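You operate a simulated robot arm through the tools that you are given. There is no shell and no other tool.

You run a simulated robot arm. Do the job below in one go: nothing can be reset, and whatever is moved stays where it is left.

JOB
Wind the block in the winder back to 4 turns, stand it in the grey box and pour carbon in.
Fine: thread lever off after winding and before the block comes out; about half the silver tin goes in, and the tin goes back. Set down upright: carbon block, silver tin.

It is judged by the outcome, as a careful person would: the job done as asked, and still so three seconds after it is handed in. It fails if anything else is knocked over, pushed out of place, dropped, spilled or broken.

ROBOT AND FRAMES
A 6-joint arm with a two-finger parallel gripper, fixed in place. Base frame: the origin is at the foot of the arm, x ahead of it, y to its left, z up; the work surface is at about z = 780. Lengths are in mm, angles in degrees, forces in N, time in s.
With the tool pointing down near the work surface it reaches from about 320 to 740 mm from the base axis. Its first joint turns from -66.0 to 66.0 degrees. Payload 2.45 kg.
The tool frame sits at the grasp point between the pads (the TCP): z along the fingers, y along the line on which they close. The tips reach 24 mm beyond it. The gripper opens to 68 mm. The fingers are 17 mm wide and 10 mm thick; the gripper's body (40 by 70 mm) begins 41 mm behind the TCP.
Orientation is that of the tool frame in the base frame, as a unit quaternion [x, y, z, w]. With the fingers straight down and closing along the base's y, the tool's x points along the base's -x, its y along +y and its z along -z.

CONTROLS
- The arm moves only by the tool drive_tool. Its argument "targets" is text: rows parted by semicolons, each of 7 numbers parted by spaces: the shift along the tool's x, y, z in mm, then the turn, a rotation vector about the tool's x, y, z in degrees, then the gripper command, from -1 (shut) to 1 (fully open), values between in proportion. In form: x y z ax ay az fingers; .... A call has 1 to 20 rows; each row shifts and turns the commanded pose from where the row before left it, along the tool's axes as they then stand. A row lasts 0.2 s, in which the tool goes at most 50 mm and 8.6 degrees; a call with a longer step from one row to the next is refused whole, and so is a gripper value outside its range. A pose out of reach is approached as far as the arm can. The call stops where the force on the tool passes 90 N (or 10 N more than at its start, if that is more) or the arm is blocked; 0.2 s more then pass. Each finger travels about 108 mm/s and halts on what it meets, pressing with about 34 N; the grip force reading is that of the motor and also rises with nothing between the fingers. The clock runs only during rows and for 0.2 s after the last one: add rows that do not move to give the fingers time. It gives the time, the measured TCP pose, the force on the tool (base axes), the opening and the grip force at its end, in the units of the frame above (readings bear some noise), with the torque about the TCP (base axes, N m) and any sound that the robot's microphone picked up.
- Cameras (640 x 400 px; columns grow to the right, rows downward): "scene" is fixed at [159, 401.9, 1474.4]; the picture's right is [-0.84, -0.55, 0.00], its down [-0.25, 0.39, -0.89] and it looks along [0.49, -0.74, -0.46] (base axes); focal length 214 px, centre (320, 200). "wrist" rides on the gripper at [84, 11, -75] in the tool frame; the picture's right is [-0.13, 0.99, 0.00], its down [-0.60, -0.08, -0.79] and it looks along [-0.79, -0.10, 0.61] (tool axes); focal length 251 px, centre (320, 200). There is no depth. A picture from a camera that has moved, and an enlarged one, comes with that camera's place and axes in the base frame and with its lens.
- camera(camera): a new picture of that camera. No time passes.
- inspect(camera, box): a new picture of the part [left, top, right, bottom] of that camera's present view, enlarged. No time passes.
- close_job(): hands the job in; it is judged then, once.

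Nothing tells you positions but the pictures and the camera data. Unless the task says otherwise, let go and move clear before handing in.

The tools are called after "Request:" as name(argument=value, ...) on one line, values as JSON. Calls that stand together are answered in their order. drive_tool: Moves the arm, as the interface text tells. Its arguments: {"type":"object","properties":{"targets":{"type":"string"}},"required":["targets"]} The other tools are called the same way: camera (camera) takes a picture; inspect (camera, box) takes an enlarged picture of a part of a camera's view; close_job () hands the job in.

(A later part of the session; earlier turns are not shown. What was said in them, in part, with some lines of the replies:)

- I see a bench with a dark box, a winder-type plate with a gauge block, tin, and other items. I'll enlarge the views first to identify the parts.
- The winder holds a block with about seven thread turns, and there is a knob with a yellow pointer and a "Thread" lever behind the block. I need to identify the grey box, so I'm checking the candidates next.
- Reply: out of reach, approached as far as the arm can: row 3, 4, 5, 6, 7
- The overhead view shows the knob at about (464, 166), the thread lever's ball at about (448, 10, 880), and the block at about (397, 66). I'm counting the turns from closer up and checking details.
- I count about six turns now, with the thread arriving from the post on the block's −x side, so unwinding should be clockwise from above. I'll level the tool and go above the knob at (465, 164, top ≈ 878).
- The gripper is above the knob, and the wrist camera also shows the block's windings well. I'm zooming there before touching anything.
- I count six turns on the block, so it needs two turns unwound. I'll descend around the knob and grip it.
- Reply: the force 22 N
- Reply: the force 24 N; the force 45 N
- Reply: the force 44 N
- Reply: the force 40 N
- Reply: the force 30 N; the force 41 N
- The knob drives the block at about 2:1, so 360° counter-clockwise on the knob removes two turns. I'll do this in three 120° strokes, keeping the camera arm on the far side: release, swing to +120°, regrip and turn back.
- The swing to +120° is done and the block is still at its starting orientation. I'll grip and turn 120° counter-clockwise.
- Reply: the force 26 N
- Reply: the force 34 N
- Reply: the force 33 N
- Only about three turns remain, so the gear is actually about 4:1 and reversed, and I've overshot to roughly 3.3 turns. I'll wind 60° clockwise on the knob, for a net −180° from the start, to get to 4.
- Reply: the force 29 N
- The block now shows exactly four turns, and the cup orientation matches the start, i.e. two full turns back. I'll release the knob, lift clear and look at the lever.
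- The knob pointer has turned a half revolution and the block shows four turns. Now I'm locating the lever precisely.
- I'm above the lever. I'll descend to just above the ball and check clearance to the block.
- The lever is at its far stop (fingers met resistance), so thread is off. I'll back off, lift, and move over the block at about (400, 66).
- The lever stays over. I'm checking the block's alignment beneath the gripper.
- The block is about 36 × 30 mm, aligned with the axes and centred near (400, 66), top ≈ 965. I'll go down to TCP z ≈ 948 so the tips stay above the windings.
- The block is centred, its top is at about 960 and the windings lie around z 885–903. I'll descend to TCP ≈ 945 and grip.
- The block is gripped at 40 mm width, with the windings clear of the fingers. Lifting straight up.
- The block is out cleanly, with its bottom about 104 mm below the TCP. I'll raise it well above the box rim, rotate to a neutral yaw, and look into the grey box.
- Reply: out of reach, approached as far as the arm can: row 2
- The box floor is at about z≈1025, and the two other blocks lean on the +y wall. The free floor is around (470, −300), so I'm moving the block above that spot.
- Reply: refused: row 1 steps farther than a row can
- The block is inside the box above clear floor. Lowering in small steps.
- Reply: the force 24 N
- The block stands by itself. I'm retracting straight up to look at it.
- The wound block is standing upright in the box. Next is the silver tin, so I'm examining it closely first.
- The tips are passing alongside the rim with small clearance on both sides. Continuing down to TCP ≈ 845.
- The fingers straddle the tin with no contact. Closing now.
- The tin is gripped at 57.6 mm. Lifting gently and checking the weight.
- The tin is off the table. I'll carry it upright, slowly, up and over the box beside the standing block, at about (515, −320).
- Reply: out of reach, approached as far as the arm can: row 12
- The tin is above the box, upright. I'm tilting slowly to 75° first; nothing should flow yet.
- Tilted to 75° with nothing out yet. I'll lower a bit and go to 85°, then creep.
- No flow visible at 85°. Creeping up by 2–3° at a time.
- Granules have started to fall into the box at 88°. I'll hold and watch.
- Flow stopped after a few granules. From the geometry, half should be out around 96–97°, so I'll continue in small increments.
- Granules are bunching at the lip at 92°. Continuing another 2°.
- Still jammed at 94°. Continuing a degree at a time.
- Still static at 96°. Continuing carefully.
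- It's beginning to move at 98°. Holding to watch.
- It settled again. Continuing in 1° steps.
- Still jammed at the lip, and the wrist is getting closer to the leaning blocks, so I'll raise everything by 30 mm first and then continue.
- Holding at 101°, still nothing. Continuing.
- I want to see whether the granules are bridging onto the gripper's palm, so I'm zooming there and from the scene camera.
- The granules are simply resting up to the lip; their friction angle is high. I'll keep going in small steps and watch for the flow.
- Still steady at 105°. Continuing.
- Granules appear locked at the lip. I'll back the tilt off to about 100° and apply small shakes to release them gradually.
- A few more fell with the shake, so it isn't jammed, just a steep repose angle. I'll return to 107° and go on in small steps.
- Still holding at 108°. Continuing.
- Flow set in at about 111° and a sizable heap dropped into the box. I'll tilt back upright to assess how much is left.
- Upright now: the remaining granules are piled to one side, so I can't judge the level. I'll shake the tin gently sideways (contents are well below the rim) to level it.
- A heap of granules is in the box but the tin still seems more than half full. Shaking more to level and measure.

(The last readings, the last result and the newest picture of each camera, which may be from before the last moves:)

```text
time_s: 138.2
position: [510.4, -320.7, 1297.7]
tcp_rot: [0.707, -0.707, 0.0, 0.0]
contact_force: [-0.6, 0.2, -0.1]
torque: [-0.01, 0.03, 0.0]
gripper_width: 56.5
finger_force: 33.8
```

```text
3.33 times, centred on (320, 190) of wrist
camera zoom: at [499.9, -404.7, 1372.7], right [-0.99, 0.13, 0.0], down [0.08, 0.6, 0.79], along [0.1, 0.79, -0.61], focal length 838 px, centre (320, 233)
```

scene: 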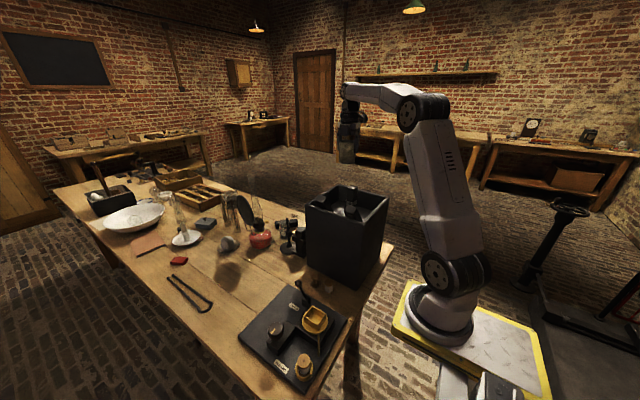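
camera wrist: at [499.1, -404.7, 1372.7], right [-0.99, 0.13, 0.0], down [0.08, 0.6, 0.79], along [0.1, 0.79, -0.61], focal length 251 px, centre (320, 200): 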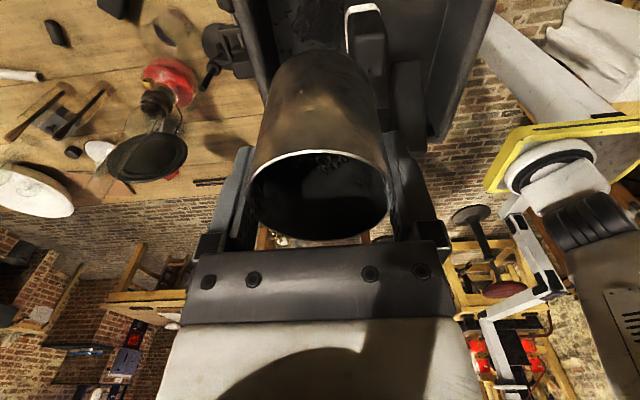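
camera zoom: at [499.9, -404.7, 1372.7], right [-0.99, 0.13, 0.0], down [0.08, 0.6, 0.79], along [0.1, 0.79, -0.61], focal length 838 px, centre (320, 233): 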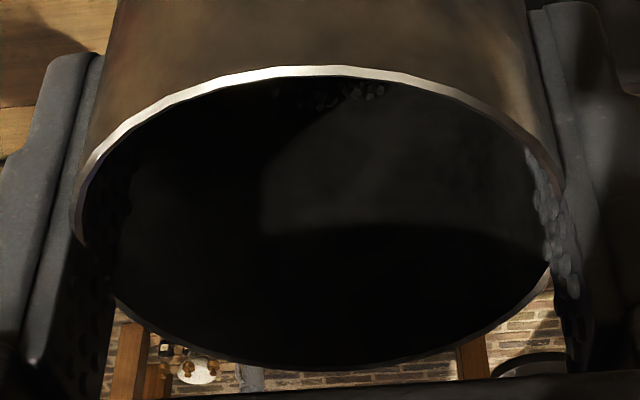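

The level dropped only slightly, to roughly 85–90 % remaining. I'll raise the tin 25 mm for wrist clearance and pour again, creeping beyond 110°.

Request:
drive_tool(targets="0 0 -12 0 3 0 0.4; 0 0 -13 0 6 0 0.4; 0 0 0 0 6 0 0.4; 0 0 0 0 6 0 0.4; 0 0 0 0 6 0 0.4; 0 0 0 0 6 0 0.4; 0 0 0 0 6 0 0.4; 0 0 0 0 6 0 0.4; 0 0 0 0 6 0 0.4; 0 0 0 0 6 0 0.4; 0 0 0 0 6 0 0.4; 0 0 0 0 6 0 0.4; 0 0 0 0 6 0 0.4; 0 0 0 0 6 0 0.4; 0 0 0 0 6 0 0.4; 0 0 0 0 5 0 0.4; 0 0 0 0 4 0 0.4; 0 0 0 0 4 0 0.4; 0 0 0 0 0 0 0.4; 0 0 0 0 0 0 0.4")

Request:
inspect(camera="scene", box=[305, 140, 395, 235])

Request:
inspect(camera="wrist", box=[260, 140, 380, 245])

```text
time_s: 142.4
position: [511.0, -320.3, 1323.1]
tcp_rot: [0.454, -0.455, 0.542, 0.541]
contact_force: [-1.0, 0.5, -0.5]
torque: [0.03, 0.01, -0.01]
gripper_width: 56.7
finger_force: 33.9
```

```text
4.21 times, centred on (350, 188) of scene
camera zoom: at [159.0, 401.9, 1474.4], right [-0.84, -0.55, 0.0], down [-0.25, 0.39, -0.89], along [0.49, -0.74, -0.46], focal length 903 px, centre (194, 253)
```

zoom: 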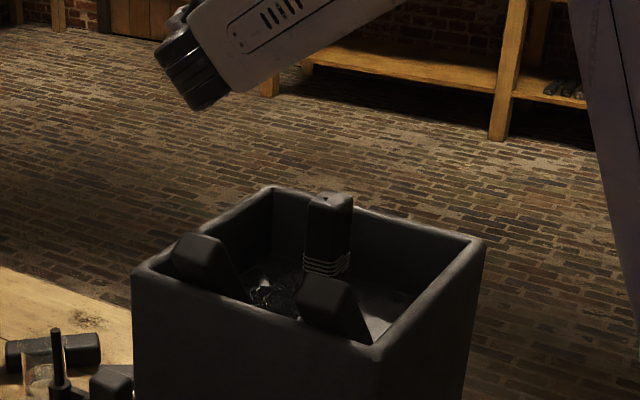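

```text
3.81 times, centred on (320, 192) of wrist
camera zoom: at [499.9, -231.6, 1392.2], right [-0.99, -0.02, -0.13], down [0.08, 0.68, -0.73], along [0.1, -0.74, -0.67], focal length 958 px, centre (320, 229)
```

zoom: 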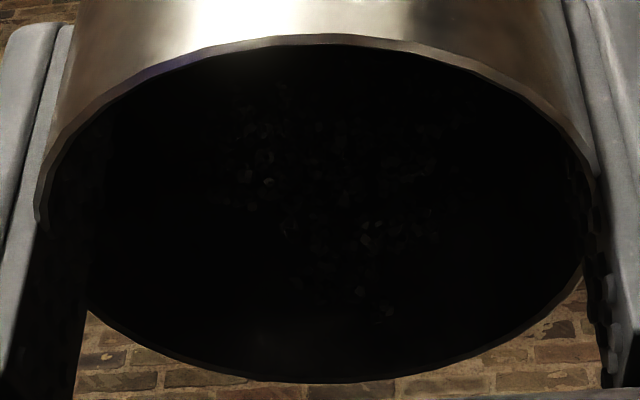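

The remaining bed now ends about 10 mm inside the lip at 100°. Tilting on.

Request:
drive_tool(targets="0 0 0 0 2 0 0.4; 0 0 0 0 2 0 0.4; 0 0 0 0 2 0 0.4; 0 0 0 0 2 0 0.4; 0 0 0 0 2 0 0.4; 0 0 0 0 0 0 0.4; 0 0 0 0 0 0 0.4; 0 0 0 0 0 0 0.4")

Request:
inspect(camera="scene", box=[305, 140, 395, 235])

Request:
inspect(camera="wrist", box=[260, 140, 380, 245])

```text
time_s: 144.2
position: [510.7, -319.5, 1321.8]
tcp_rot: [0.405, -0.406, 0.58, 0.579]
contact_force: [-0.5, -0.9, 0.0]
torque: [0.05, -0.02, 0.03]
gripper_width: 56.8
finger_force: 34.1
```

```text
4.21 times, centred on (350, 188) of scene
camera zoom: at [159.0, 401.9, 1474.4], right [-0.84, -0.55, 0.0], down [-0.25, 0.39, -0.89], along [0.49, -0.74, -0.46], focal length 903 px, centre (194, 253)
```

zoom: 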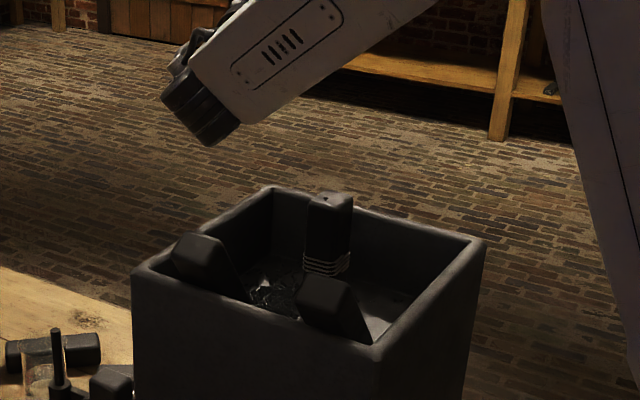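

```text
3.81 times, centred on (320, 192) of wrist
camera zoom: at [499.4, -220.3, 1375.6], right [-0.99, -0.04, -0.12], down [0.08, 0.54, -0.84], along [0.1, -0.84, -0.53], focal length 958 px, centre (320, 229)
```

zoom: 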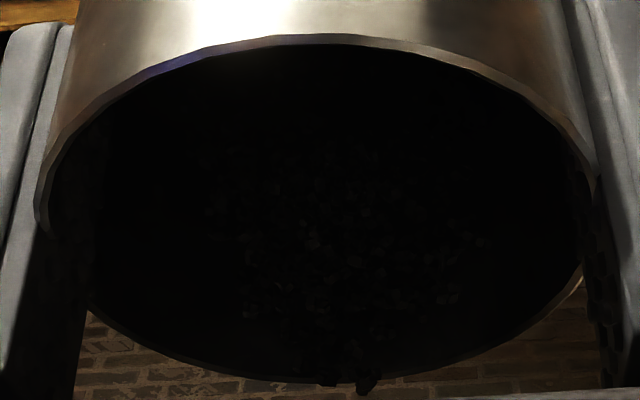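

The bed reached the lip at 110°. Creeping further with checks.

Request:
drive_tool(targets="0 0 0 0 1 0 0.4; 0 0 0 0 0 0 0.4; 0 0 0 0 0 0 0.4; 0 0 0 0 1 0 0.4; 0 0 0 0 0 0 0.4; 0 0 0 0 0 0 0.4")

Request:
inspect(camera="scene", box=[320, 180, 370, 230])

Request:
inspect(camera="wrist", box=[260, 140, 380, 245])

```text
time_s: 145.6
position: [511.2, -320.2, 1323.7]
tcp_rot: [0.395, -0.396, 0.586, 0.586]
contact_force: [0.2, 0.0, -0.7]
torque: [0.0, -0.02, 0.01]
gripper_width: 56.7
finger_force: 34.4
```

```text
8.00 times, centred on (345, 205) of scene
camera zoom: at [159.0, 401.9, 1474.4], right [-0.84, -0.55, 0.0], down [-0.25, 0.39, -0.89], along [0.49, -0.74, -0.46], focal length 1716 px, centre (120, 160)
```

zoom: 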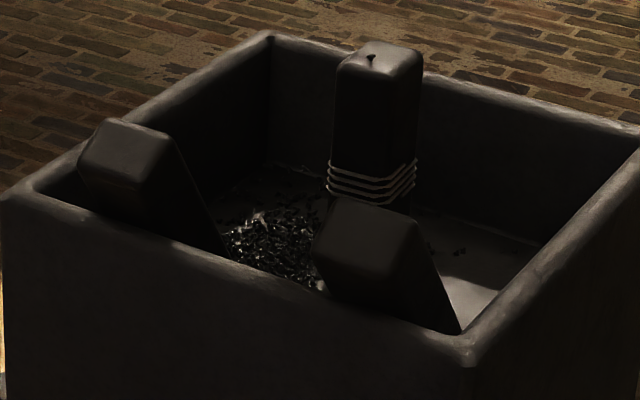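

```text
3.81 times, centred on (320, 192) of wrist
camera zoom: at [499.6, -218.5, 1372.0], right [-0.99, -0.05, -0.12], down [0.08, 0.51, -0.86], along [0.1, -0.86, -0.5], focal length 958 px, centre (320, 229)
```

zoom: 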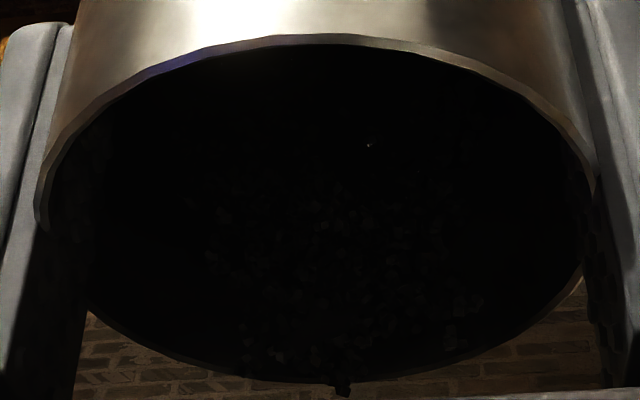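

Only a little new so far at 112°. Continuing.

Request:
drive_tool(targets="0 0 0 0 1 0 0.4; 0 0 0 0 0 0 0.4; 0 0 0 0 0 0 0.4; 0 0 0 0 1 0 0.4; 0 0 0 0 0 0 0.4; 0 0 0 0 0 0 0.4")

Request:
inspect(camera="scene", box=[320, 180, 370, 230])

Request:
drive_tool(targets="0 0 0 0 1 0 0.4; 0 0 0 0 0 0 0.4; 0 0 0 0 0 0 0.4; 0 0 0 0 1 0 0.4; 0 0 0 0 0 0 0.4; 0 0 0 0 0 0 0.4")

Request:
inspect(camera="scene", box=[320, 180, 370, 230])

Request:
inspect(camera="wrist", box=[260, 140, 380, 245])

```text
time_s: 147.0
position: [510.4, -319.3, 1323.4]
tcp_rot: [0.384, -0.386, 0.593, 0.593]
contact_force: [-0.4, -1.3, -0.3]
torque: [-0.01, 0.01, 0.03]
gripper_width: 56.7
finger_force: 33.9
```

```text
8.00 times, centred on (345, 205) of scene
camera zoom: at [159.0, 401.9, 1474.4], right [-0.84, -0.55, 0.0], down [-0.25, 0.39, -0.89], along [0.49, -0.74, -0.46], focal length 1716 px, centre (120, 160)
```

zoom: 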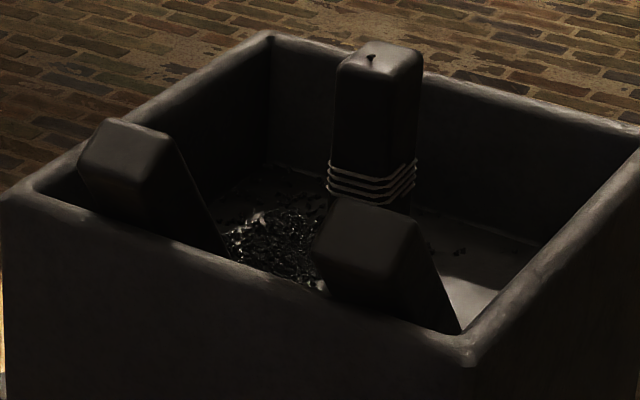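

```text
time_s: 148.4
position: [510.3, -319.6, 1322.0]
tcp_rot: [0.374, -0.375, 0.6, 0.599]
contact_force: [-0.6, 0.1, -1.0]
torque: [0.06, 0.0, -0.01]
gripper_width: 56.4
finger_force: 33.9
```

```text
8.00 times, centred on (345, 205) of scene
camera zoom: at [159.0, 401.9, 1474.4], right [-0.84, -0.55, 0.0], down [-0.25, 0.39, -0.89], along [0.49, -0.74, -0.46], focal length 1716 px, centre (120, 160)
```

zoom: 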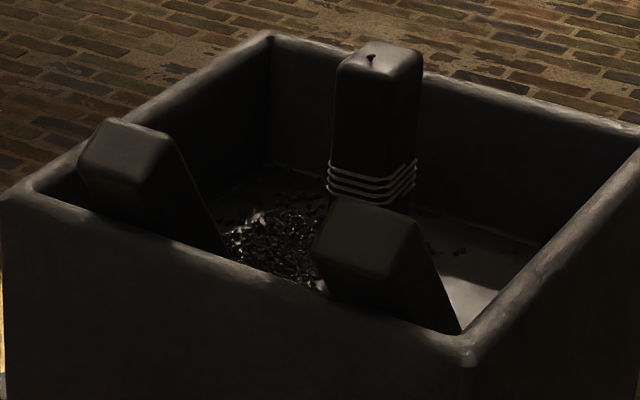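

```text
3.81 times, centred on (320, 192) of wrist
camera zoom: at [499.6, -215.5, 1364.8], right [-0.99, -0.06, -0.12], down [0.08, 0.45, -0.89], along [0.1, -0.89, -0.44], focal length 958 px, centre (320, 229)
```

zoom: 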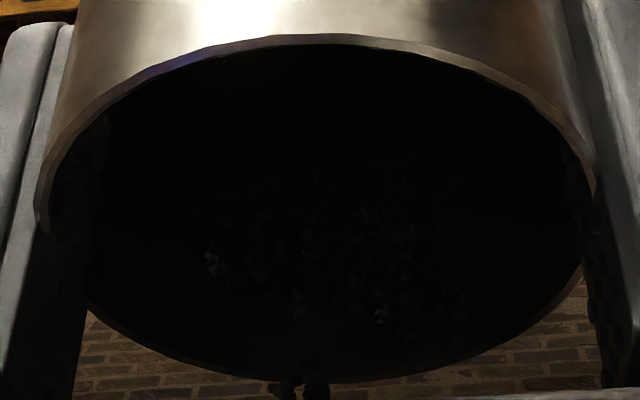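

Some has gone out. Comparing the heap at higher zoom.

Request:
inspect(camera="scene", box=[325, 190, 365, 225])

Request:
drive_tool(targets="0 0 0 0 1 0 0.4; 0 0 0 0 0 0 0.4; 0 0 0 0 0 0 0.4; 0 0 0 0 1 0 0.4; 0 0 0 0 0 0 0.4; 0 0 0 0 0 0 0.4; 0 0 0 0 0 0 0.4")

Request:
inspect(camera="scene", box=[325, 190, 365, 225])

Request:
inspect(camera="wrist", box=[260, 140, 380, 245])

```text
11.43 times, centred on (345, 208) of scene
camera zoom: at [159.0, 401.9, 1474.4], right [-0.84, -0.55, 0.0], down [-0.25, 0.39, -0.89], along [0.49, -0.74, -0.46], focal length 2451 px, centre (34, 114)
```

zoom: 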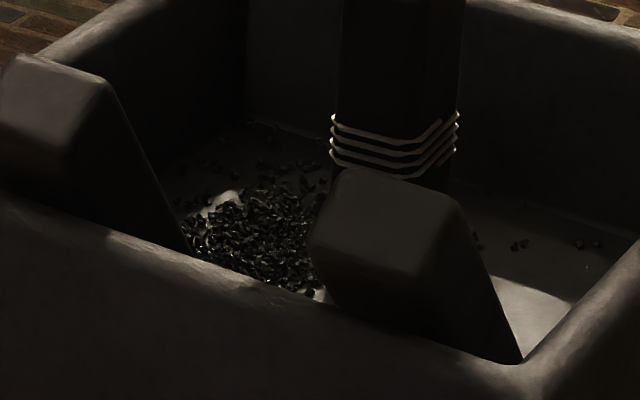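

```text
time_s: 150.0
position: [510.1, -320.0, 1323.2]
tcp_rot: [0.364, -0.365, 0.606, 0.605]
contact_force: [-0.9, 0.2, -0.8]
torque: [0.01, -0.02, 0.02]
gripper_width: 56.7
finger_force: 34.5
```

```text
11.43 times, centred on (345, 208) of scene
camera zoom: at [159.0, 401.9, 1474.4], right [-0.84, -0.55, 0.0], down [-0.25, 0.39, -0.89], along [0.49, -0.74, -0.46], focal length 2451 px, centre (34, 114)
```

zoom: 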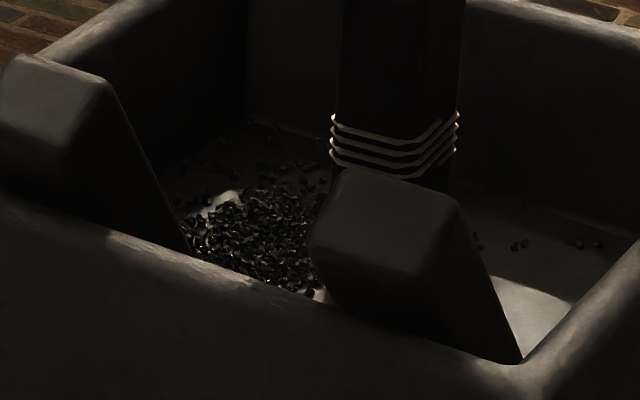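

```text
3.81 times, centred on (320, 192) of wrist
camera zoom: at [499.2, -214.0, 1360.9], right [-0.99, -0.06, -0.12], down [0.08, 0.42, -0.91], along [0.1, -0.91, -0.41], focal length 958 px, centre (320, 229)
```

zoom: 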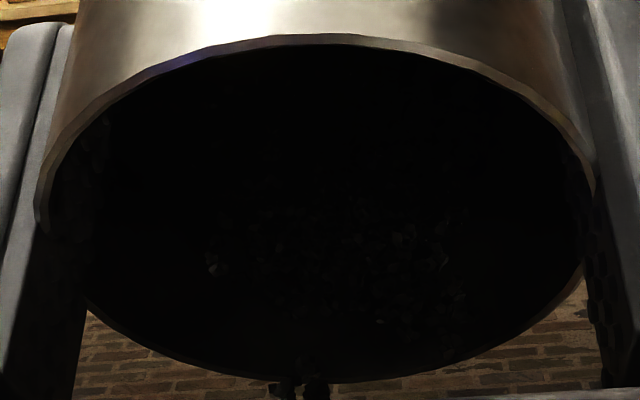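

I need a better estimate of how many granules are in the box versus the tin, so I'm zooming closely on the heap.

Request:
inspect(camera="scene", box=[333, 198, 349, 218])

Request:
inspect(camera="scene", box=[355, 200, 385, 220])

```text
16.00 times, centred on (341, 208) of scene
camera zoom: at [159.0, 401.9, 1474.4], right [-0.84, -0.55, 0.0], down [-0.25, 0.39, -0.89], along [0.49, -0.74, -0.46], focal length 3432 px, centre (-16, 72)
```

zoom: 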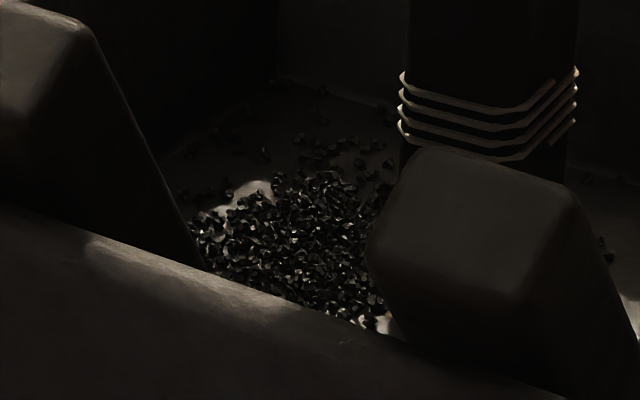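

```text
16.00 times, centred on (370, 210) of scene
camera zoom: at [159.0, 401.9, 1474.4], right [-0.84, -0.55, 0.0], down [-0.25, 0.39, -0.89], along [0.49, -0.74, -0.46], focal length 3432 px, centre (-480, 40)
```

zoom: 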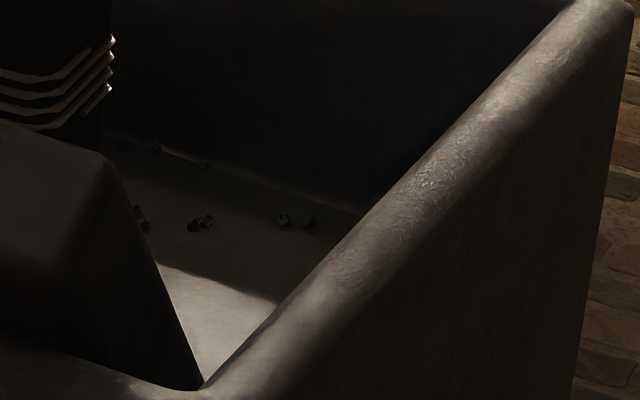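

I'd rather not over-pour. Returning upright and levelling to measure what is left.

Request:
drive_tool(targets="0 0 0 0 -7.5 0 0.4; 0 0 0 0 -7.5 0 0.4; 0 0 0 0 -7.5 0 0.4; 0 0 0 0 -7.5 0 0.4; 0 0 0 0 -7.5 0 0.4; 0 0 0 0 -7.5 0 0.4; 0 0 0 0 -7.5 0 0.4; 0 0 0 0 -7.5 0 0.4; 0 0 0 0 -7.5 0 0.4; 0 0 0 0 -7.5 0 0.4; 0 0 0 0 -7.5 0 0.4; 0 0 0 0 -7.5 0 0.4; 0 0 0 0 -7.5 0 0.4; 0 0 0 0 -7.5 0 0.4; 0 0 0 0 -7.5 0 0.4; 0 0 0 0 -5.5 0 0.4; 0 0 0 0 0 0 0.4; 0 0 0 0 0 0 0.4")

Request:
inspect(camera="wrist", box=[240, 130, 400, 250])

Request:
inspect(camera="scene", box=[325, 190, 365, 225])

```text
time_s: 153.8
position: [509.4, -319.8, 1322.9]
tcp_rot: [-0.707, 0.707, 0.0, 0.001]
contact_force: [-0.3, -0.5, -0.9]
torque: [0.0, 0.0, -0.02]
gripper_width: 56.5
finger_force: 33.6
```

```text
3.33 times, centred on (320, 190) of wrist
camera zoom: at [498.9, -404.0, 1397.7], right [-0.99, 0.13, 0.0], down [0.08, 0.6, 0.79], along [0.1, 0.79, -0.61], focal length 838 px, centre (320, 233)
```

zoom: 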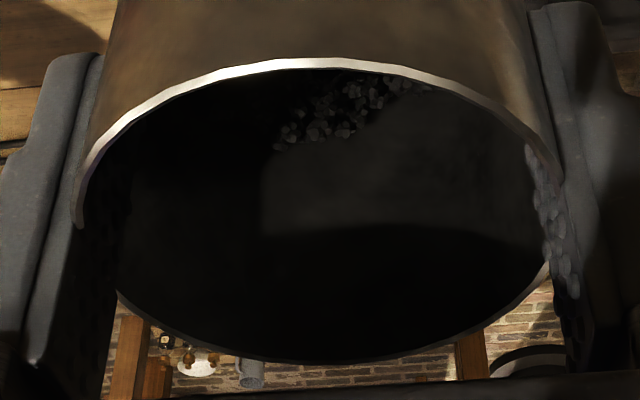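

```text
11.43 times, centred on (345, 208) of scene
camera zoom: at [159.0, 401.9, 1474.4], right [-0.84, -0.55, 0.0], down [-0.25, 0.39, -0.89], along [0.49, -0.74, -0.46], focal length 2451 px, centre (34, 114)
```

zoom: 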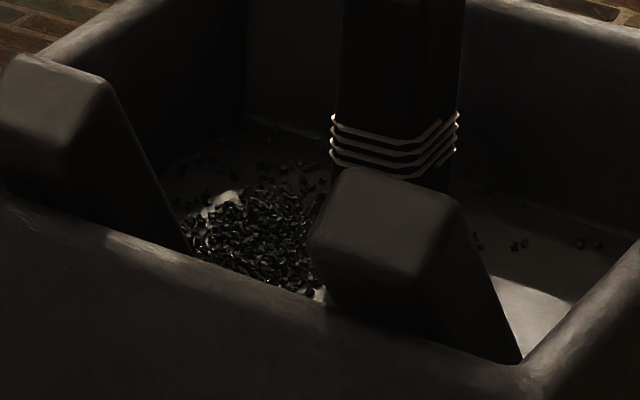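

Levelling again with a longer shake in both directions.

Request:
drive_tool(targets="18 0 0 0 0 0 0.4; -36 0 0 0 0 0 0.4; 36 0 0 0 0 0 0.4; -36 0 0 0 0 0 0.4; 36 0 0 0 0 0 0.4; -36 0 0 0 0 0 0.4; 36 0 0 0 0 0 0.4; -36 0 0 0 0 0 0.4; 18 18 0 0 0 0 0.4; 0 -36 0 0 0 0 0.4; 0 36 0 0 0 0 0.4; 0 -36 0 0 0 0 0.4; 0 36 0 0 0 0 0.4; 0 -36 0 0 0 0 0.4; 0 36 0 0 0 0 0.4; 0 -36 0 0 0 0 0.4; 0 18 0 0 0 0 0.4; 0 0 0 0 0 0 0.4")

Request:
drive_tool(targets="18 0 0 0 0 0 0.4; -36 0 0 0 0 0 0.4; 36 0 0 0 0 0 0.4; -36 0 0 0 0 0 0.4; 36 0 0 0 0 0 0.4; -36 0 0 0 0 0 0.4; 36 0 0 0 0 0 0.4; -36 0 0 0 0 0 0.4; 36 0 0 0 0 0 0.4; -36 0 0 0 0 0 0.4; 36 0 0 0 0 0 0.4; -36 0 0 0 0 0 0.4; 36 0 0 0 0 0 0.4; -36 0 0 0 0 0 0.4; 36 0 0 0 0 0 0.4; -36 0 0 0 0 0 0.4; 18 0 0 0 0 0 0.4; 0 0 0 0 0 0 0.4")

Request:
inspect(camera="wrist", box=[240, 130, 400, 250])

```text
time_s: 157.6
position: [509.3, -319.7, 1320.7]
tcp_rot: [0.708, -0.706, 0.001, -0.001]
contact_force: [0.4, 0.5, -0.6]
torque: [0.02, -0.04, 0.0]
gripper_width: 56.6
finger_force: 34.3
```

```text
time_s: 161.4
position: [510.9, -319.2, 1323.3]
tcp_rot: [-0.707, 0.707, -0.001, 0.001]
contact_force: [-0.1, -1.1, -1.0]
torque: [0.01, 0.02, 0.0]
gripper_width: 56.3
finger_force: 33.7
```

```text
3.33 times, centred on (320, 190) of wrist
camera zoom: at [499.6, -403.9, 1397.3], right [-0.99, 0.13, 0.0], down [0.08, 0.6, 0.79], along [0.1, 0.79, -0.61], focal length 838 px, centre (320, 233)
```

zoom: 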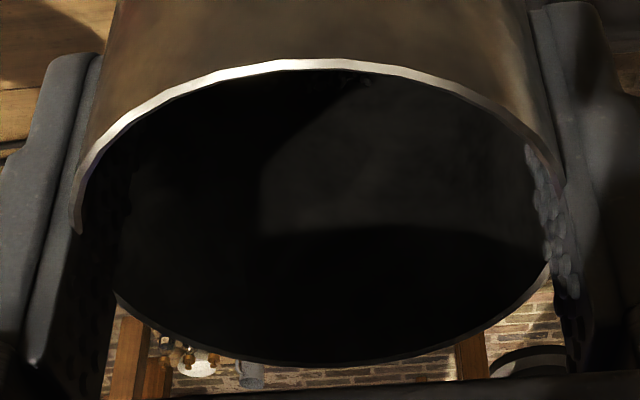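

The level has dropped by about 8 mm, which I estimate as 40–50 % of the content. I'll set the tin back in its place and look in from above before deciding on more.

Request:
drive_tool(targets="-15 -5 0 0 0 0 0.4; -30 -9 4 0 0 0 0.4; -37 -11 4 0 0 0 0.4; -37 -11 4 0 0 0 0.4; -37 -11 5 0 0 0 0.4; -37 -11 5 0 0 0 0.4; -37 -11 5 0 0 0 0.4; -37 -11 5 0 0 0 0.4; -37 -11 5 0 0 0 0.4; -37 -11 5 0 0 0 0.4; -37 -11 5 0 0 0 0.4; -37 -11 5 0 0 0 0.4; -37 -11 5 0 0 0 0.4; -37 -11 5 0 0 0 0.4; -20 -8 0 0 0 0 0.4; -11 -2 0 0 0 0 0.4; 0 0 0 0 0 0 0.4")

Request:
drive_tool(targets="0 0 20 0 0 0 0.4; 0 0 40 0 0 0 0.4; 0 0 40 0 0 0 0.4; 0 0 40 0 0 0 0.4; 0 0 40 0 0 0 0.4; 0 0 40 0 0 0 0.4; 0 0 40 0 0 0 0.4; 0 0 40 0 0 0 0.4; 0 0 30 0 0 0 0.4; 0 0 20 0 0 0 0.4; 0 0 0 0 0 0 0.4; 0 0 0 0 0 0 0.4")

Request:
camera(camera="wrist")

Request:
inspect(camera="scene", box=[190, 250, 260, 340])

```text
time_s: 165.0
position: [668.3, 200.8, 1262.9]
tcp_rot: [0.708, -0.707, 0.001, 0.0]
contact_force: [-0.1, 0.7, -0.5]
torque: [-0.02, -0.02, -0.01]
gripper_width: 56.8
finger_force: 34.4
```

```text
time_s: 167.6
position: [666.5, 201.7, 913.7]
tcp_rot: [0.707, -0.707, 0.001, -0.001]
contact_force: [0.5, 0.8, -0.1]
torque: [0.0, 0.01, 0.0]
gripper_width: 56.5
finger_force: 33.9
```

```text
taken
camera wrist: at [654.7, 117.0, 987.5], right [-0.99, 0.13, 0.0], down [0.08, 0.6, 0.79], along [0.1, 0.79, -0.61], focal length 251 px, centre (320, 200)
```

wrist: 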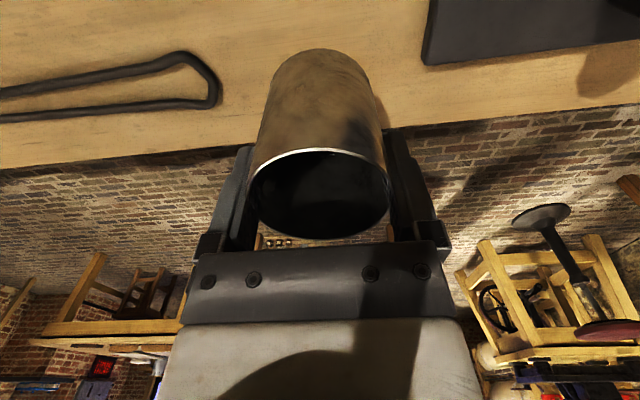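

```text
4.44 times, centred on (225, 295) of scene
camera zoom: at [159.0, 401.9, 1474.4], right [-0.84, -0.55, 0.0], down [-0.25, 0.39, -0.89], along [0.49, -0.74, -0.46], focal length 953 px, centre (742, -222)
```

zoom: 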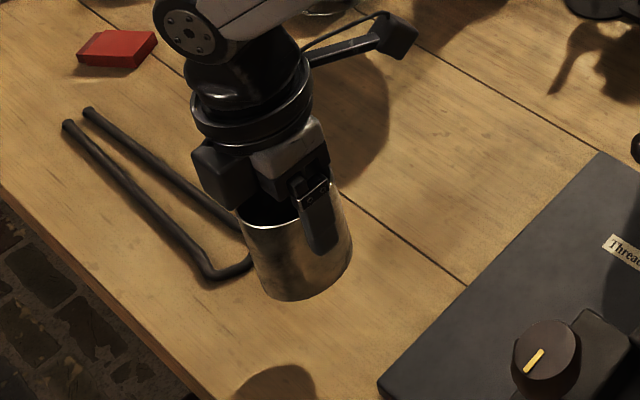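

Back over its original spot. I'm taking a few readings to pin down position before lowering.

Request:
drive_tool(targets="0 0 0 0 0 0 0.4")

Request:
drive_tool(targets="0 0 0 0 0 0 0.4")

Request:
drive_tool(targets="0 0 0 0 0 0 0.4")

Request:
drive_tool(targets="0 0 0 0 0 0 0.4")

Request:
drive_tool(targets="0 0 0 0 0 0 0.4")

Request:
drive_tool(targets="0 0 0 0 0 0 0.4")

Request:
inspect(camera="wrist", box=[240, 130, 400, 250])

```text
time_s: 168.0
position: [666.2, 201.0, 913.0]
tcp_rot: [0.707, -0.707, 0.0, -0.001]
contact_force: [-0.1, -0.1, -1.0]
torque: [-0.01, -0.02, -0.01]
gripper_width: 56.6
finger_force: 33.8
```

```text
time_s: 168.4
position: [667.1, 201.2, 913.6]
tcp_rot: [-0.707, 0.708, -0.001, 0.001]
contact_force: [-0.6, 0.2, -1.0]
torque: [-0.01, 0.01, -0.01]
gripper_width: 56.8
finger_force: 34.2
```

```text
time_s: 168.8
position: [666.2, 200.8, 913.3]
tcp_rot: [-0.707, 0.708, 0.0, 0.001]
contact_force: [-0.4, -0.2, -0.8]
torque: [-0.01, 0.03, 0.01]
gripper_width: 56.5
finger_force: 34.4
```

```text
time_s: 169.2
position: [666.4, 201.4, 914.1]
tcp_rot: [-0.707, 0.707, -0.001, 0.002]
contact_force: [-0.1, 0.2, -0.8]
torque: [0.02, 0.0, 0.0]
gripper_width: 56.4
finger_force: 34.1
```

```text
time_s: 169.6
position: [667.0, 201.3, 912.2]
tcp_rot: [-0.707, 0.707, -0.001, 0.001]
contact_force: [0.1, 0.1, -0.5]
torque: [-0.02, 0.01, 0.01]
gripper_width: 56.9
finger_force: 34.6
```

```text
time_s: 170.0
position: [666.6, 201.2, 911.8]
tcp_rot: [-0.707, 0.707, -0.001, 0.0]
contact_force: [1.1, 0.2, -0.2]
torque: [0.01, 0.0, -0.01]
gripper_width: 56.4
finger_force: 33.9
```

```text
3.33 times, centred on (320, 190) of wrist
camera zoom: at [654.7, 117.0, 987.7], right [-0.99, 0.13, 0.0], down [0.08, 0.6, 0.79], along [0.1, 0.79, -0.61], focal length 838 px, centre (320, 233)
```

zoom: 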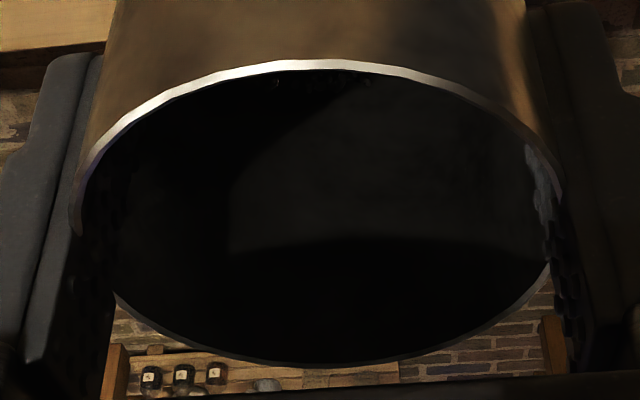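

I'm about 1 mm off the original spot; correcting that and lowering, with the last millimetres in small steps.

Request:
drive_tool(targets="0.9 1.2 20 0 0 0 0.4; 0 0 20 0 0 0 0.4; 0 0 15 0 0 0 0.4; 0 0 5 0 0 0 0.4; 0 0 0 0 0 0 0.4")

Request:
drive_tool(targets="0 0 2 0 0 0 0.4; 0 0 2 0 0 0 0.4; 0 0 0 0 0 0 0.4")

Request:
drive_tool(targets="0 0 1 0 0 0 0.4; 0 0 1 0 0 0 0.4; 0 0 0 0 0 0 0.4")

Request:
drive_tool(targets="0 0 1 0 0 0 0.4; 0 0 0 0 0 0 0.4")

```text
time_s: 171.2
position: [666.6, 200.8, 852.4]
tcp_rot: [-0.707, 0.707, 0.0, 0.0]
contact_force: [0.2, -0.5, -1.0]
torque: [0.01, 0.05, 0.01]
gripper_width: 56.7
finger_force: 34.0
```

```text
time_s: 172.0
position: [666.7, 200.2, 847.9]
tcp_rot: [-0.707, 0.707, 0.0, 0.0]
contact_force: [-0.3, 0.0, -0.8]
torque: [-0.02, 0.03, 0.01]
gripper_width: 56.7
finger_force: 34.2
```

```text
time_s: 172.8
position: [666.4, 199.3, 845.2]
tcp_rot: [0.708, -0.707, 0.0, -0.001]
contact_force: [-2.4, -0.7, 3.4]
torque: [-0.14, 0.16, -0.01]
gripper_width: 56.6
finger_force: 33.9
```

```text
time_s: 173.4
position: [666.4, 200.9, 845.7]
tcp_rot: [0.708, -0.707, 0.001, -0.002]
contact_force: [-4.0, -4.6, 14.1]
torque: [-0.46, 0.48, 0.0]
gripper_width: 56.8
finger_force: 34.3
```

The tin's bottom is on the table. I'll ease off slightly and open.

Request:
drive_tool(targets="0 0 -0.5 0 0 0 0.4; 0 0 0 0 0 0 0.4; 0 0 0 0 0 0 0.75; 0 0 0 0 0 0 0.9; 0 0 0 0 0 0 1; 0 0 0 0 0 0 1")

Request:
inspect(camera="wrist", box=[220, 100, 420, 260])

Request:
inspect(camera="scene", box=[200, 280, 250, 335])

```text
time_s: 174.8
position: [666.6, 199.0, 844.2]
tcp_rot: [0.707, -0.707, 0.001, -0.001]
contact_force: [0.0, -0.3, 0.0]
torque: [0.01, -0.02, -0.02]
gripper_width: 67.8
finger_force: 0.1
```

```text
2.50 times, centred on (320, 180) of wrist
camera zoom: at [655.1, 115.4, 919.2], right [-0.99, 0.13, 0.0], down [0.08, 0.6, 0.79], along [0.1, 0.79, -0.61], focal length 629 px, centre (320, 250)
```

zoom: 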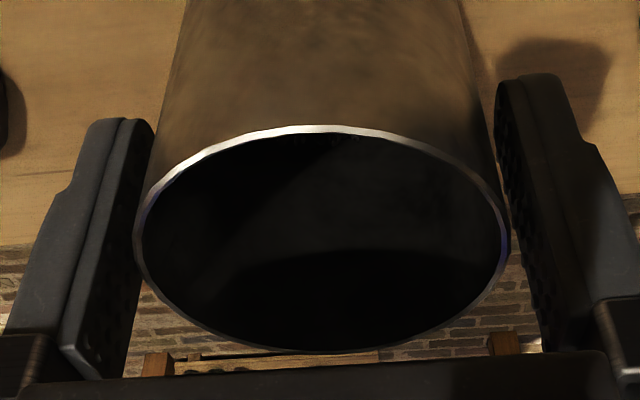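

```text
7.27 times, centred on (225, 308) of scene
camera zoom: at [159.0, 401.9, 1474.4], right [-0.84, -0.55, 0.0], down [-0.25, 0.39, -0.89], along [0.49, -0.74, -0.46], focal length 1560 px, centre (1011, -582)
```

zoom: 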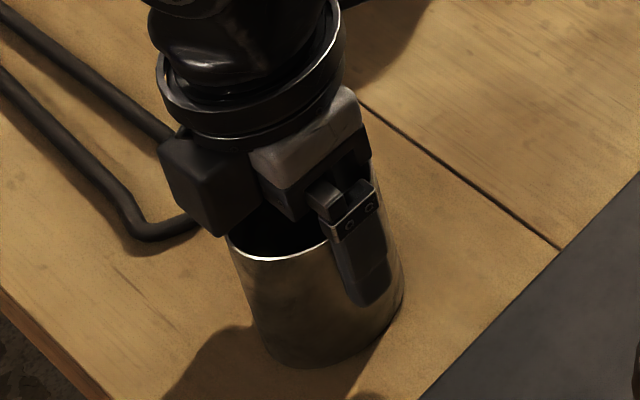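

The tin stands free. Retracting straight up to look into it.

Request:
drive_tool(targets="0 0 -8 0 0 0 1; 0 0 -12 0 0 0 1; 0 0 -20 0 0 0 1; 0 0 -35 0 0 0 1; 0 0 -45 0 0 0 1; 0 0 0 0 0 0 1")

Request:
inspect(camera="wrist", box=[230, 0, 420, 120])

Request:
inspect(camera="scene", box=[208, 294, 240, 332])

```text
time_s: 176.2
position: [666.7, 197.9, 966.2]
tcp_rot: [0.707, -0.707, 0.001, -0.001]
contact_force: [0.3, -0.2, 0.0]
torque: [0.0, 0.01, 0.03]
gripper_width: 68.0
finger_force: 0.0
```

```text
3.33 times, centred on (325, 60) of wrist
camera zoom: at [655.5, 113.9, 1040.0], right [-0.99, 0.13, 0.0], down [0.08, 0.6, 0.79], along [0.1, 0.79, -0.61], focal length 838 px, centre (303, 667)
```

zoom: 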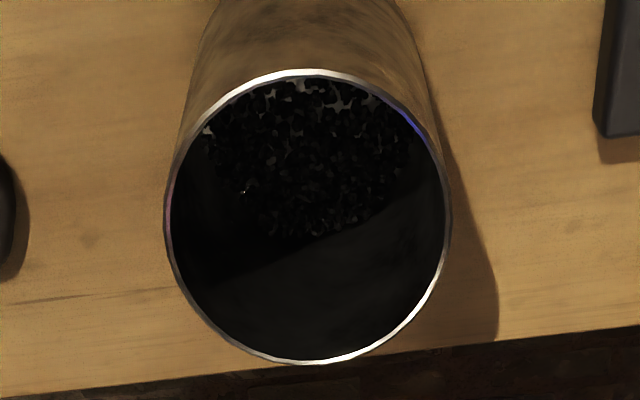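

```text
10.53 times, centred on (224, 313) of scene
camera zoom: at [159.0, 401.9, 1474.4], right [-0.84, -0.55, 0.0], down [-0.25, 0.39, -0.89], along [0.49, -0.74, -0.46], focal length 2258 px, centre (1330, -990)
```

zoom: 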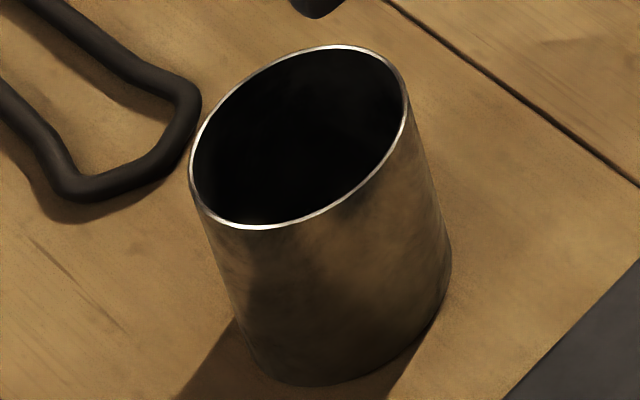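

I can now see floor through gaps between the remaining granules, so the tin is shallower than I assumed and much of it has gone. I'll tilt the camera for a steep close view to judge the remainder.

Request:
drive_tool(targets="35 9 0 0 0 0 1; 34 9 0 0 7.5 0 1; 0 0 0 0 7.5 0 1; 0 0 0 0 7.5 0 1; 0 0 0 0 7.5 0 1; 0 0 0 0 0 0 1")

Request:
camera(camera="wrist")

```text
time_s: 177.6
position: [646.9, 129.6, 964.3]
tcp_rot: [-0.682, 0.684, -0.184, -0.183]
contact_force: [0.4, -0.1, 0.3]
torque: [0.04, -0.04, 0.01]
gripper_width: 68.2
finger_force: 0.1
```

```text
taken
camera wrist: at [636.0, 95.8, 1070.1], right [-0.99, 0.11, -0.07], down [0.08, 0.92, 0.38], along [0.1, 0.37, -0.92], focal length 251 px, centre (320, 200)
```

wrist: 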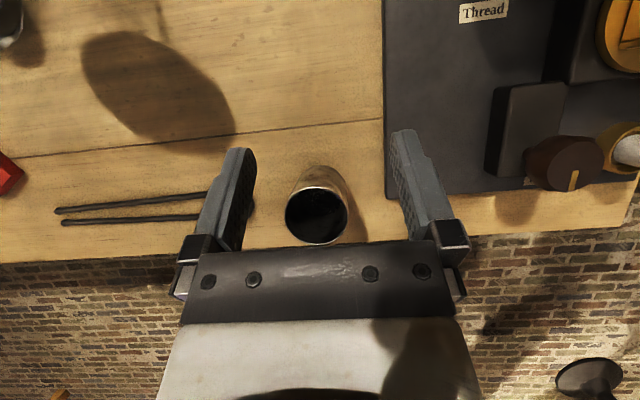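

Request:
inspect(camera="wrist", box=[280, 160, 355, 250])

Request:
inspect(camera="wrist", box=[290, 190, 345, 242])

```text
4.44 times, centred on (318, 205) of wrist
camera zoom: at [636.0, 95.8, 1070.1], right [-0.99, 0.11, -0.07], down [0.08, 0.92, 0.38], along [0.1, 0.37, -0.92], focal length 1118 px, centre (331, 178)
```

zoom: 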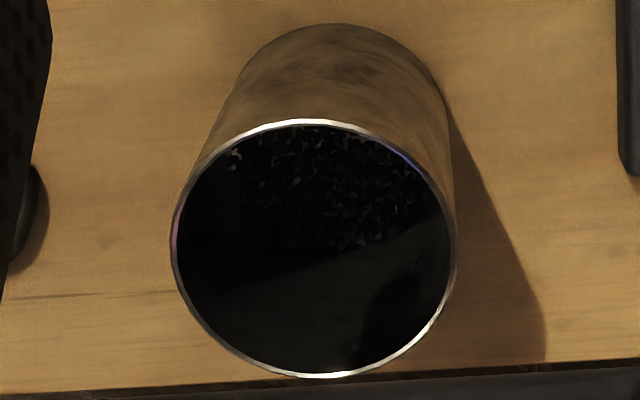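

```text
7.69 times, centred on (318, 216) of wrist
camera zoom: at [636.0, 95.8, 1070.1], right [-0.99, 0.11, -0.07], down [0.08, 0.92, 0.38], along [0.1, 0.37, -0.92], focal length 1934 px, centre (339, 77)
```

zoom: 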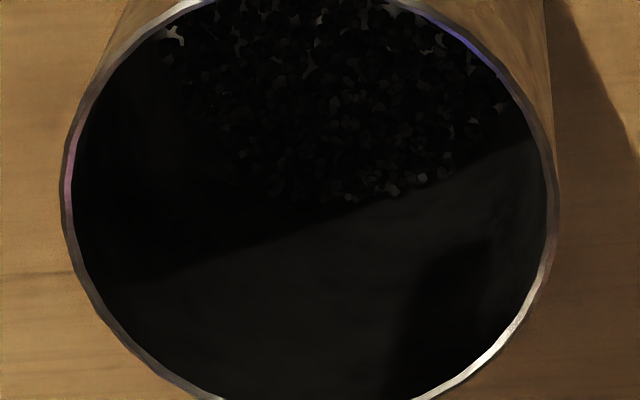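

I want a true overhead view, so I'm shifting and tilting until the camera looks straight down into the tin.

Request:
drive_tool(targets="-27.3 0 -15.8 0 0 0 1; -27.3 0 -15.8 0 0 0 1; 0 0 0 0 7.4 0 1; 0 0 0 0 7.4 0 1; 0 0 0 0 7.4 0 1; 0 0 0 0 0 0 1")

Request:
camera(camera="wrist")

Request:
inspect(camera="wrist", box=[285, 165, 355, 235])

```text
time_s: 179.0
position: [647.6, 193.5, 965.0]
tcp_rot: [-0.634, 0.635, -0.312, -0.311]
contact_force: [-0.1, 0.4, 0.0]
torque: [0.01, -0.02, 0.0]
gripper_width: 68.0
finger_force: 0.0
```

```text
taken
camera wrist: at [636.2, 201.7, 1076.4], right [-0.99, 0.08, -0.1], down [0.08, 1.0, 0.01], along [0.1, 0.0, -0.99], focal length 251 px, centre (320, 200)
```

wrist: 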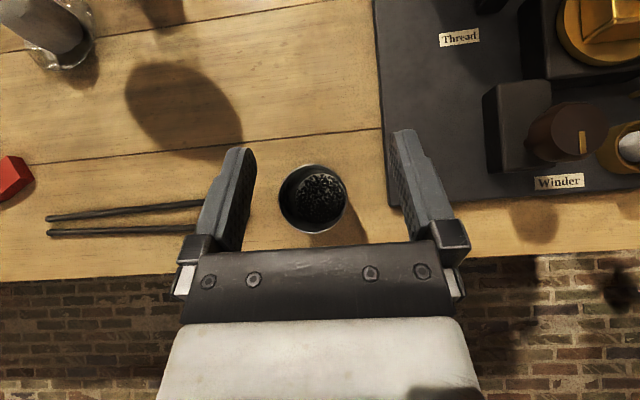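

```text
5.71 times, centred on (320, 200) of wrist
camera zoom: at [636.2, 201.7, 1076.4], right [-0.99, 0.08, -0.1], down [0.08, 1.0, 0.01], along [0.1, 0.0, -0.99], focal length 1437 px, centre (320, 200)
```

zoom: 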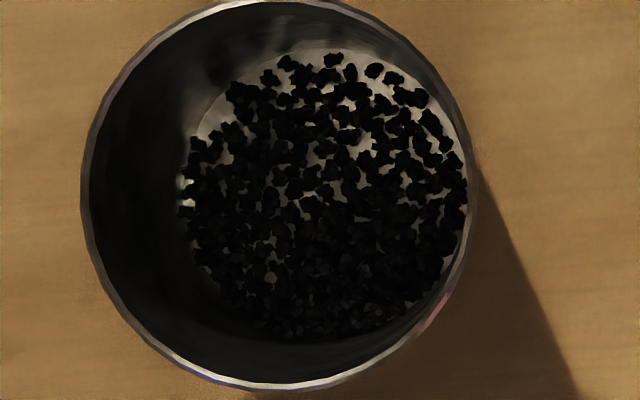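

Now I can see straight in: remaining granules are a thin layer on the tin floor, piled to one side. I need the amount in the box for comparison, so I'm going to view the box from above.

Request:
drive_tool(targets="0 0 0 0 -7.46 0 1; 0 0 0 0 -7.46 0 1; 0 0 0 0 -7.46 0 1; 0 0 0 0 -7.46 0 1; 0 0 0 0 -7.46 0 1; 0 0 0 0 -7.46 0 1; 0 0 0 0 -7.46 0 1; 0 0 -45 0 0 0 1; 0 0 -50 0 0 0 1; 0 0 -50 0 0 0 1; 0 0 -50 0 0 0 1; 0 0 -50 0 0 0 1; 0 0 0 0 0 0 1")

Request:
drive_tool(targets="41 17 -4 0 0 0 1; 41 17 -4 0 0 0 1; 41 17 -4 0 0 0 1; 41 17 -4 0 0 0 1; 41 17 -4 0 0 0 1; 41 17 -4 0 0 0 1; 41 17 -4 0 0 0 1; 41 17 -4 0 0 0 1; 41 17 -4 0 0 0 1; 41 17 -4 0 0 0 1; 40 17 -4 0 0 0 1; 0 0 0 0 7.46 0 1; 0 0 0 0 7.46 0 1; 0 0 0 0 7.46 0 1; 0 0 0 0 7.46 0 1; 0 0 0 0 7.46 0 1; 0 0 0 0 7.46 0 1; 0 0 0 0 7.46 0 1; 0 0 0 0 0 0 1")

Request:
camera(camera="wrist")

```text
time_s: 181.8
position: [646.7, 193.2, 1208.3]
tcp_rot: [0.707, -0.707, 0.0, -0.001]
contact_force: [0.4, 0.2, -0.3]
torque: [-0.03, 0.03, -0.03]
gripper_width: 68.1
finger_force: 0.1
```

```text
time_s: 185.8
position: [459.8, -255.8, 1253.8]
tcp_rot: [-0.634, 0.636, -0.311, -0.311]
contact_force: [0.4, 0.1, -0.4]
torque: [-0.02, 0.01, -0.04]
gripper_width: 68.1
finger_force: 0.0
```

```text
taken
camera wrist: at [449.4, -248.6, 1365.0], right [-0.99, 0.08, -0.1], down [0.08, 1.0, 0.01], along [0.1, 0.0, -0.99], focal length 251 px, centre (320, 200)
```

wrist: 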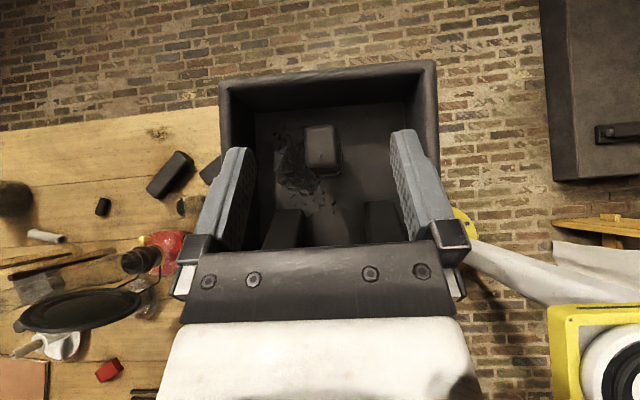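

Request:
inspect(camera="wrist", box=[240, 90, 400, 240])

Request:
inspect(camera="wrist", box=[250, 110, 330, 215])

Request:
inspect(camera="wrist", box=[262, 140, 312, 195])

```text
2.67 times, centred on (320, 165) of wrist
camera zoom: at [449.4, -248.6, 1365.0], right [-0.99, 0.08, -0.1], down [0.08, 1.0, 0.01], along [0.1, 0.0, -0.99], focal length 670 px, centre (320, 293)
```

zoom: 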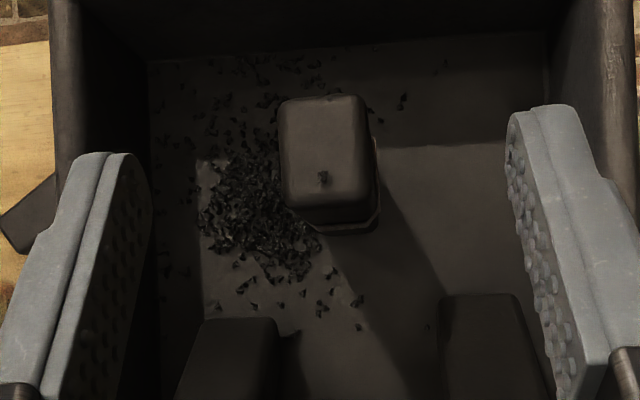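

```text
3.81 times, centred on (290, 162) of wrist
camera zoom: at [449.4, -248.6, 1365.0], right [-0.99, 0.08, -0.1], down [0.08, 1.0, 0.01], along [0.1, 0.0, -0.99], focal length 958 px, centre (434, 343)
```

zoom: 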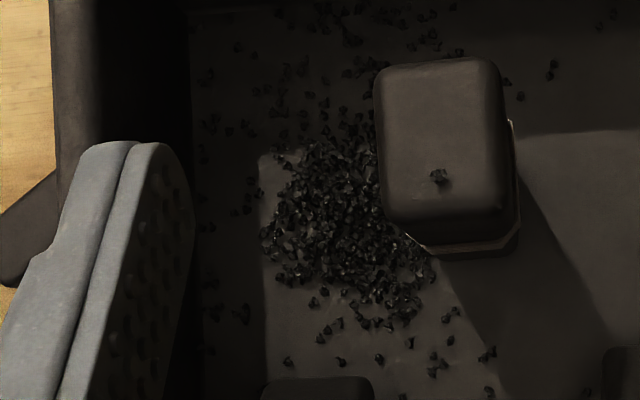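

```text
7.27 times, centred on (287, 168) of wrist
camera zoom: at [449.4, -248.6, 1365.0], right [-0.99, 0.08, -0.1], down [0.08, 1.0, 0.01], along [0.1, 0.0, -0.99], focal length 1829 px, centre (560, 436)
```

zoom: 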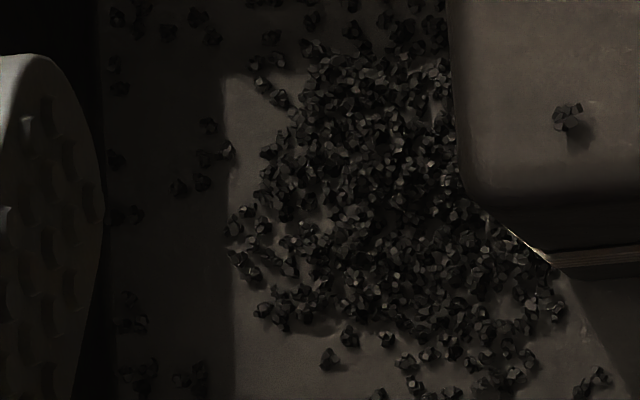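

The box holds a good heap beside the standing block, roughly 300 or more granules, against perhaps 200–270 left in the tin, so about half has gone in. I'll stop pouring, level the tool, move clear and do a final check.

Request:
drive_tool(targets="0 0 0 0 -7.46 0 1; 0 0 0 0 -7.46 0 1; 0 0 0 0 -7.46 0 1; 0 0 0 0 -7.46 0 1; 0 0 0 0 -7.46 0 1; 0 0 0 0 -7.46 0 1; 0 0 0 0 -7.46 0 1; -30 0 -20 0 0 0 1; -40 0 -20 0 0 0 1; -40 0 -20 0 0 0 1; -40 0 -20 0 0 0 1; -40 0 0 0 0 0 1; 0 0 0 0 0 0 1")

Request:
camera(camera="scene")

Request:
inspect(camera="scene", box=[230, 260, 390, 390])

Request:
inspect(camera="scene", box=[150, 250, 260, 345])

Request:
inspect(camera="scene", box=[290, 170, 400, 300])

```text
time_s: 188.6
position: [459.6, -70.1, 1332.4]
tcp_rot: [-0.707, 0.707, -0.001, 0.001]
contact_force: [-0.5, 0.1, -0.1]
torque: [0.0, 0.0, -0.03]
gripper_width: 68.1
finger_force: 0.0
```

```text
taken
```

scene: 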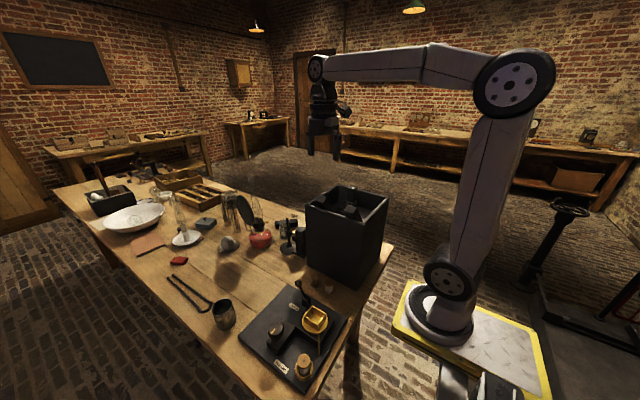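

```text
3.08 times, centred on (310, 325) of scene
camera zoom: at [159.0, 401.9, 1474.4], right [-0.84, -0.55, 0.0], down [-0.25, 0.39, -0.89], along [0.49, -0.74, -0.46], focal length 660 px, centre (351, -185)
```

zoom: 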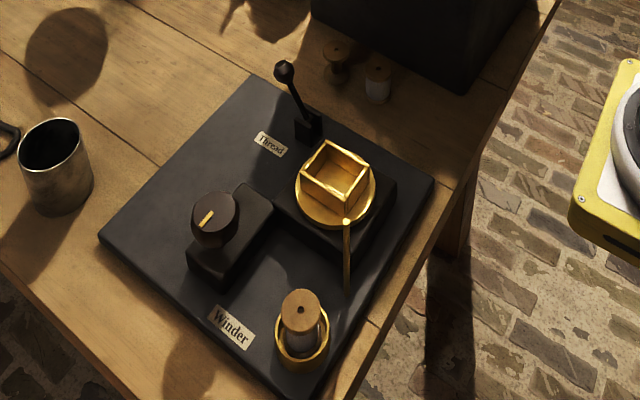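

```text
4.21 times, centred on (205, 298) of scene
camera zoom: at [159.0, 401.9, 1474.4], right [-0.84, -0.55, 0.0], down [-0.25, 0.39, -0.89], along [0.49, -0.74, -0.46], focal length 903 px, centre (804, -210)
```

zoom: 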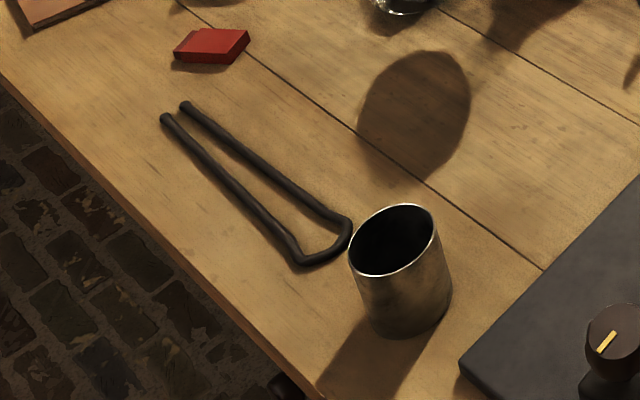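

```text
3.08 times, centred on (345, 235) of scene
camera zoom: at [159.0, 401.9, 1474.4], right [-0.84, -0.55, 0.0], down [-0.25, 0.39, -0.89], along [0.49, -0.74, -0.46], focal length 660 px, centre (243, 92)
```

zoom: 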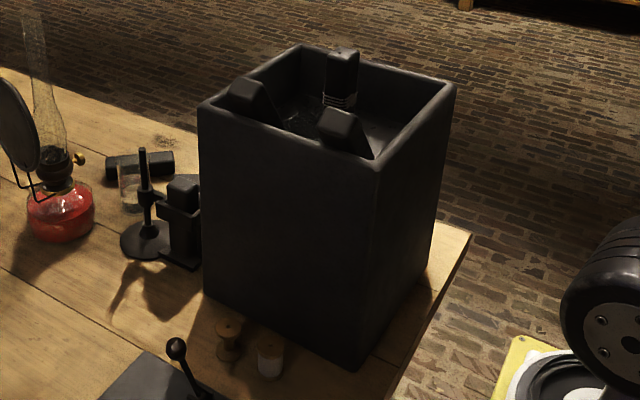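

Everything checks out:
- **Winder:** it is empty and the thread lever is over at off.
- **Block:** the four-turn block stands upright in the grey box with the carbon around it.
- **Tin:** it stands upright in its old place.
- **Surroundings:** nothing was spilled or knocked over, and the arm is clear.

I'm handing in.

Request:
close_job()

```text
The job is handed in.
```

The job is handed in: the block has four turns of thread and stands upright in the grey box with carbon poured in. The silver tin is back in its place.

- **Winding:** I first turned the knob the wrong way, then overshot to about 3.3 turns. I wound it back on until four turns showed.
- **Thread lever:** I pushed it over to its far stop after winding and before lifting the block out. The running thread came free. I took that position as off, since nothing marks it.
- **Grey box:** I took this to be the large dark grey box beside the winder, the only grey box within reach.
- **Carbon:** About half the tin went in, but that is an estimate from counting granules by eye. My best guess is 45–60 %, and it could be slightly over half. One granule is sitting on top of the block.
- **Tin:** It stands upright about 1 mm from where it started.

I saw nothing spilled, knocked over or moved out of place. The gripper is empty and clear of the bench.
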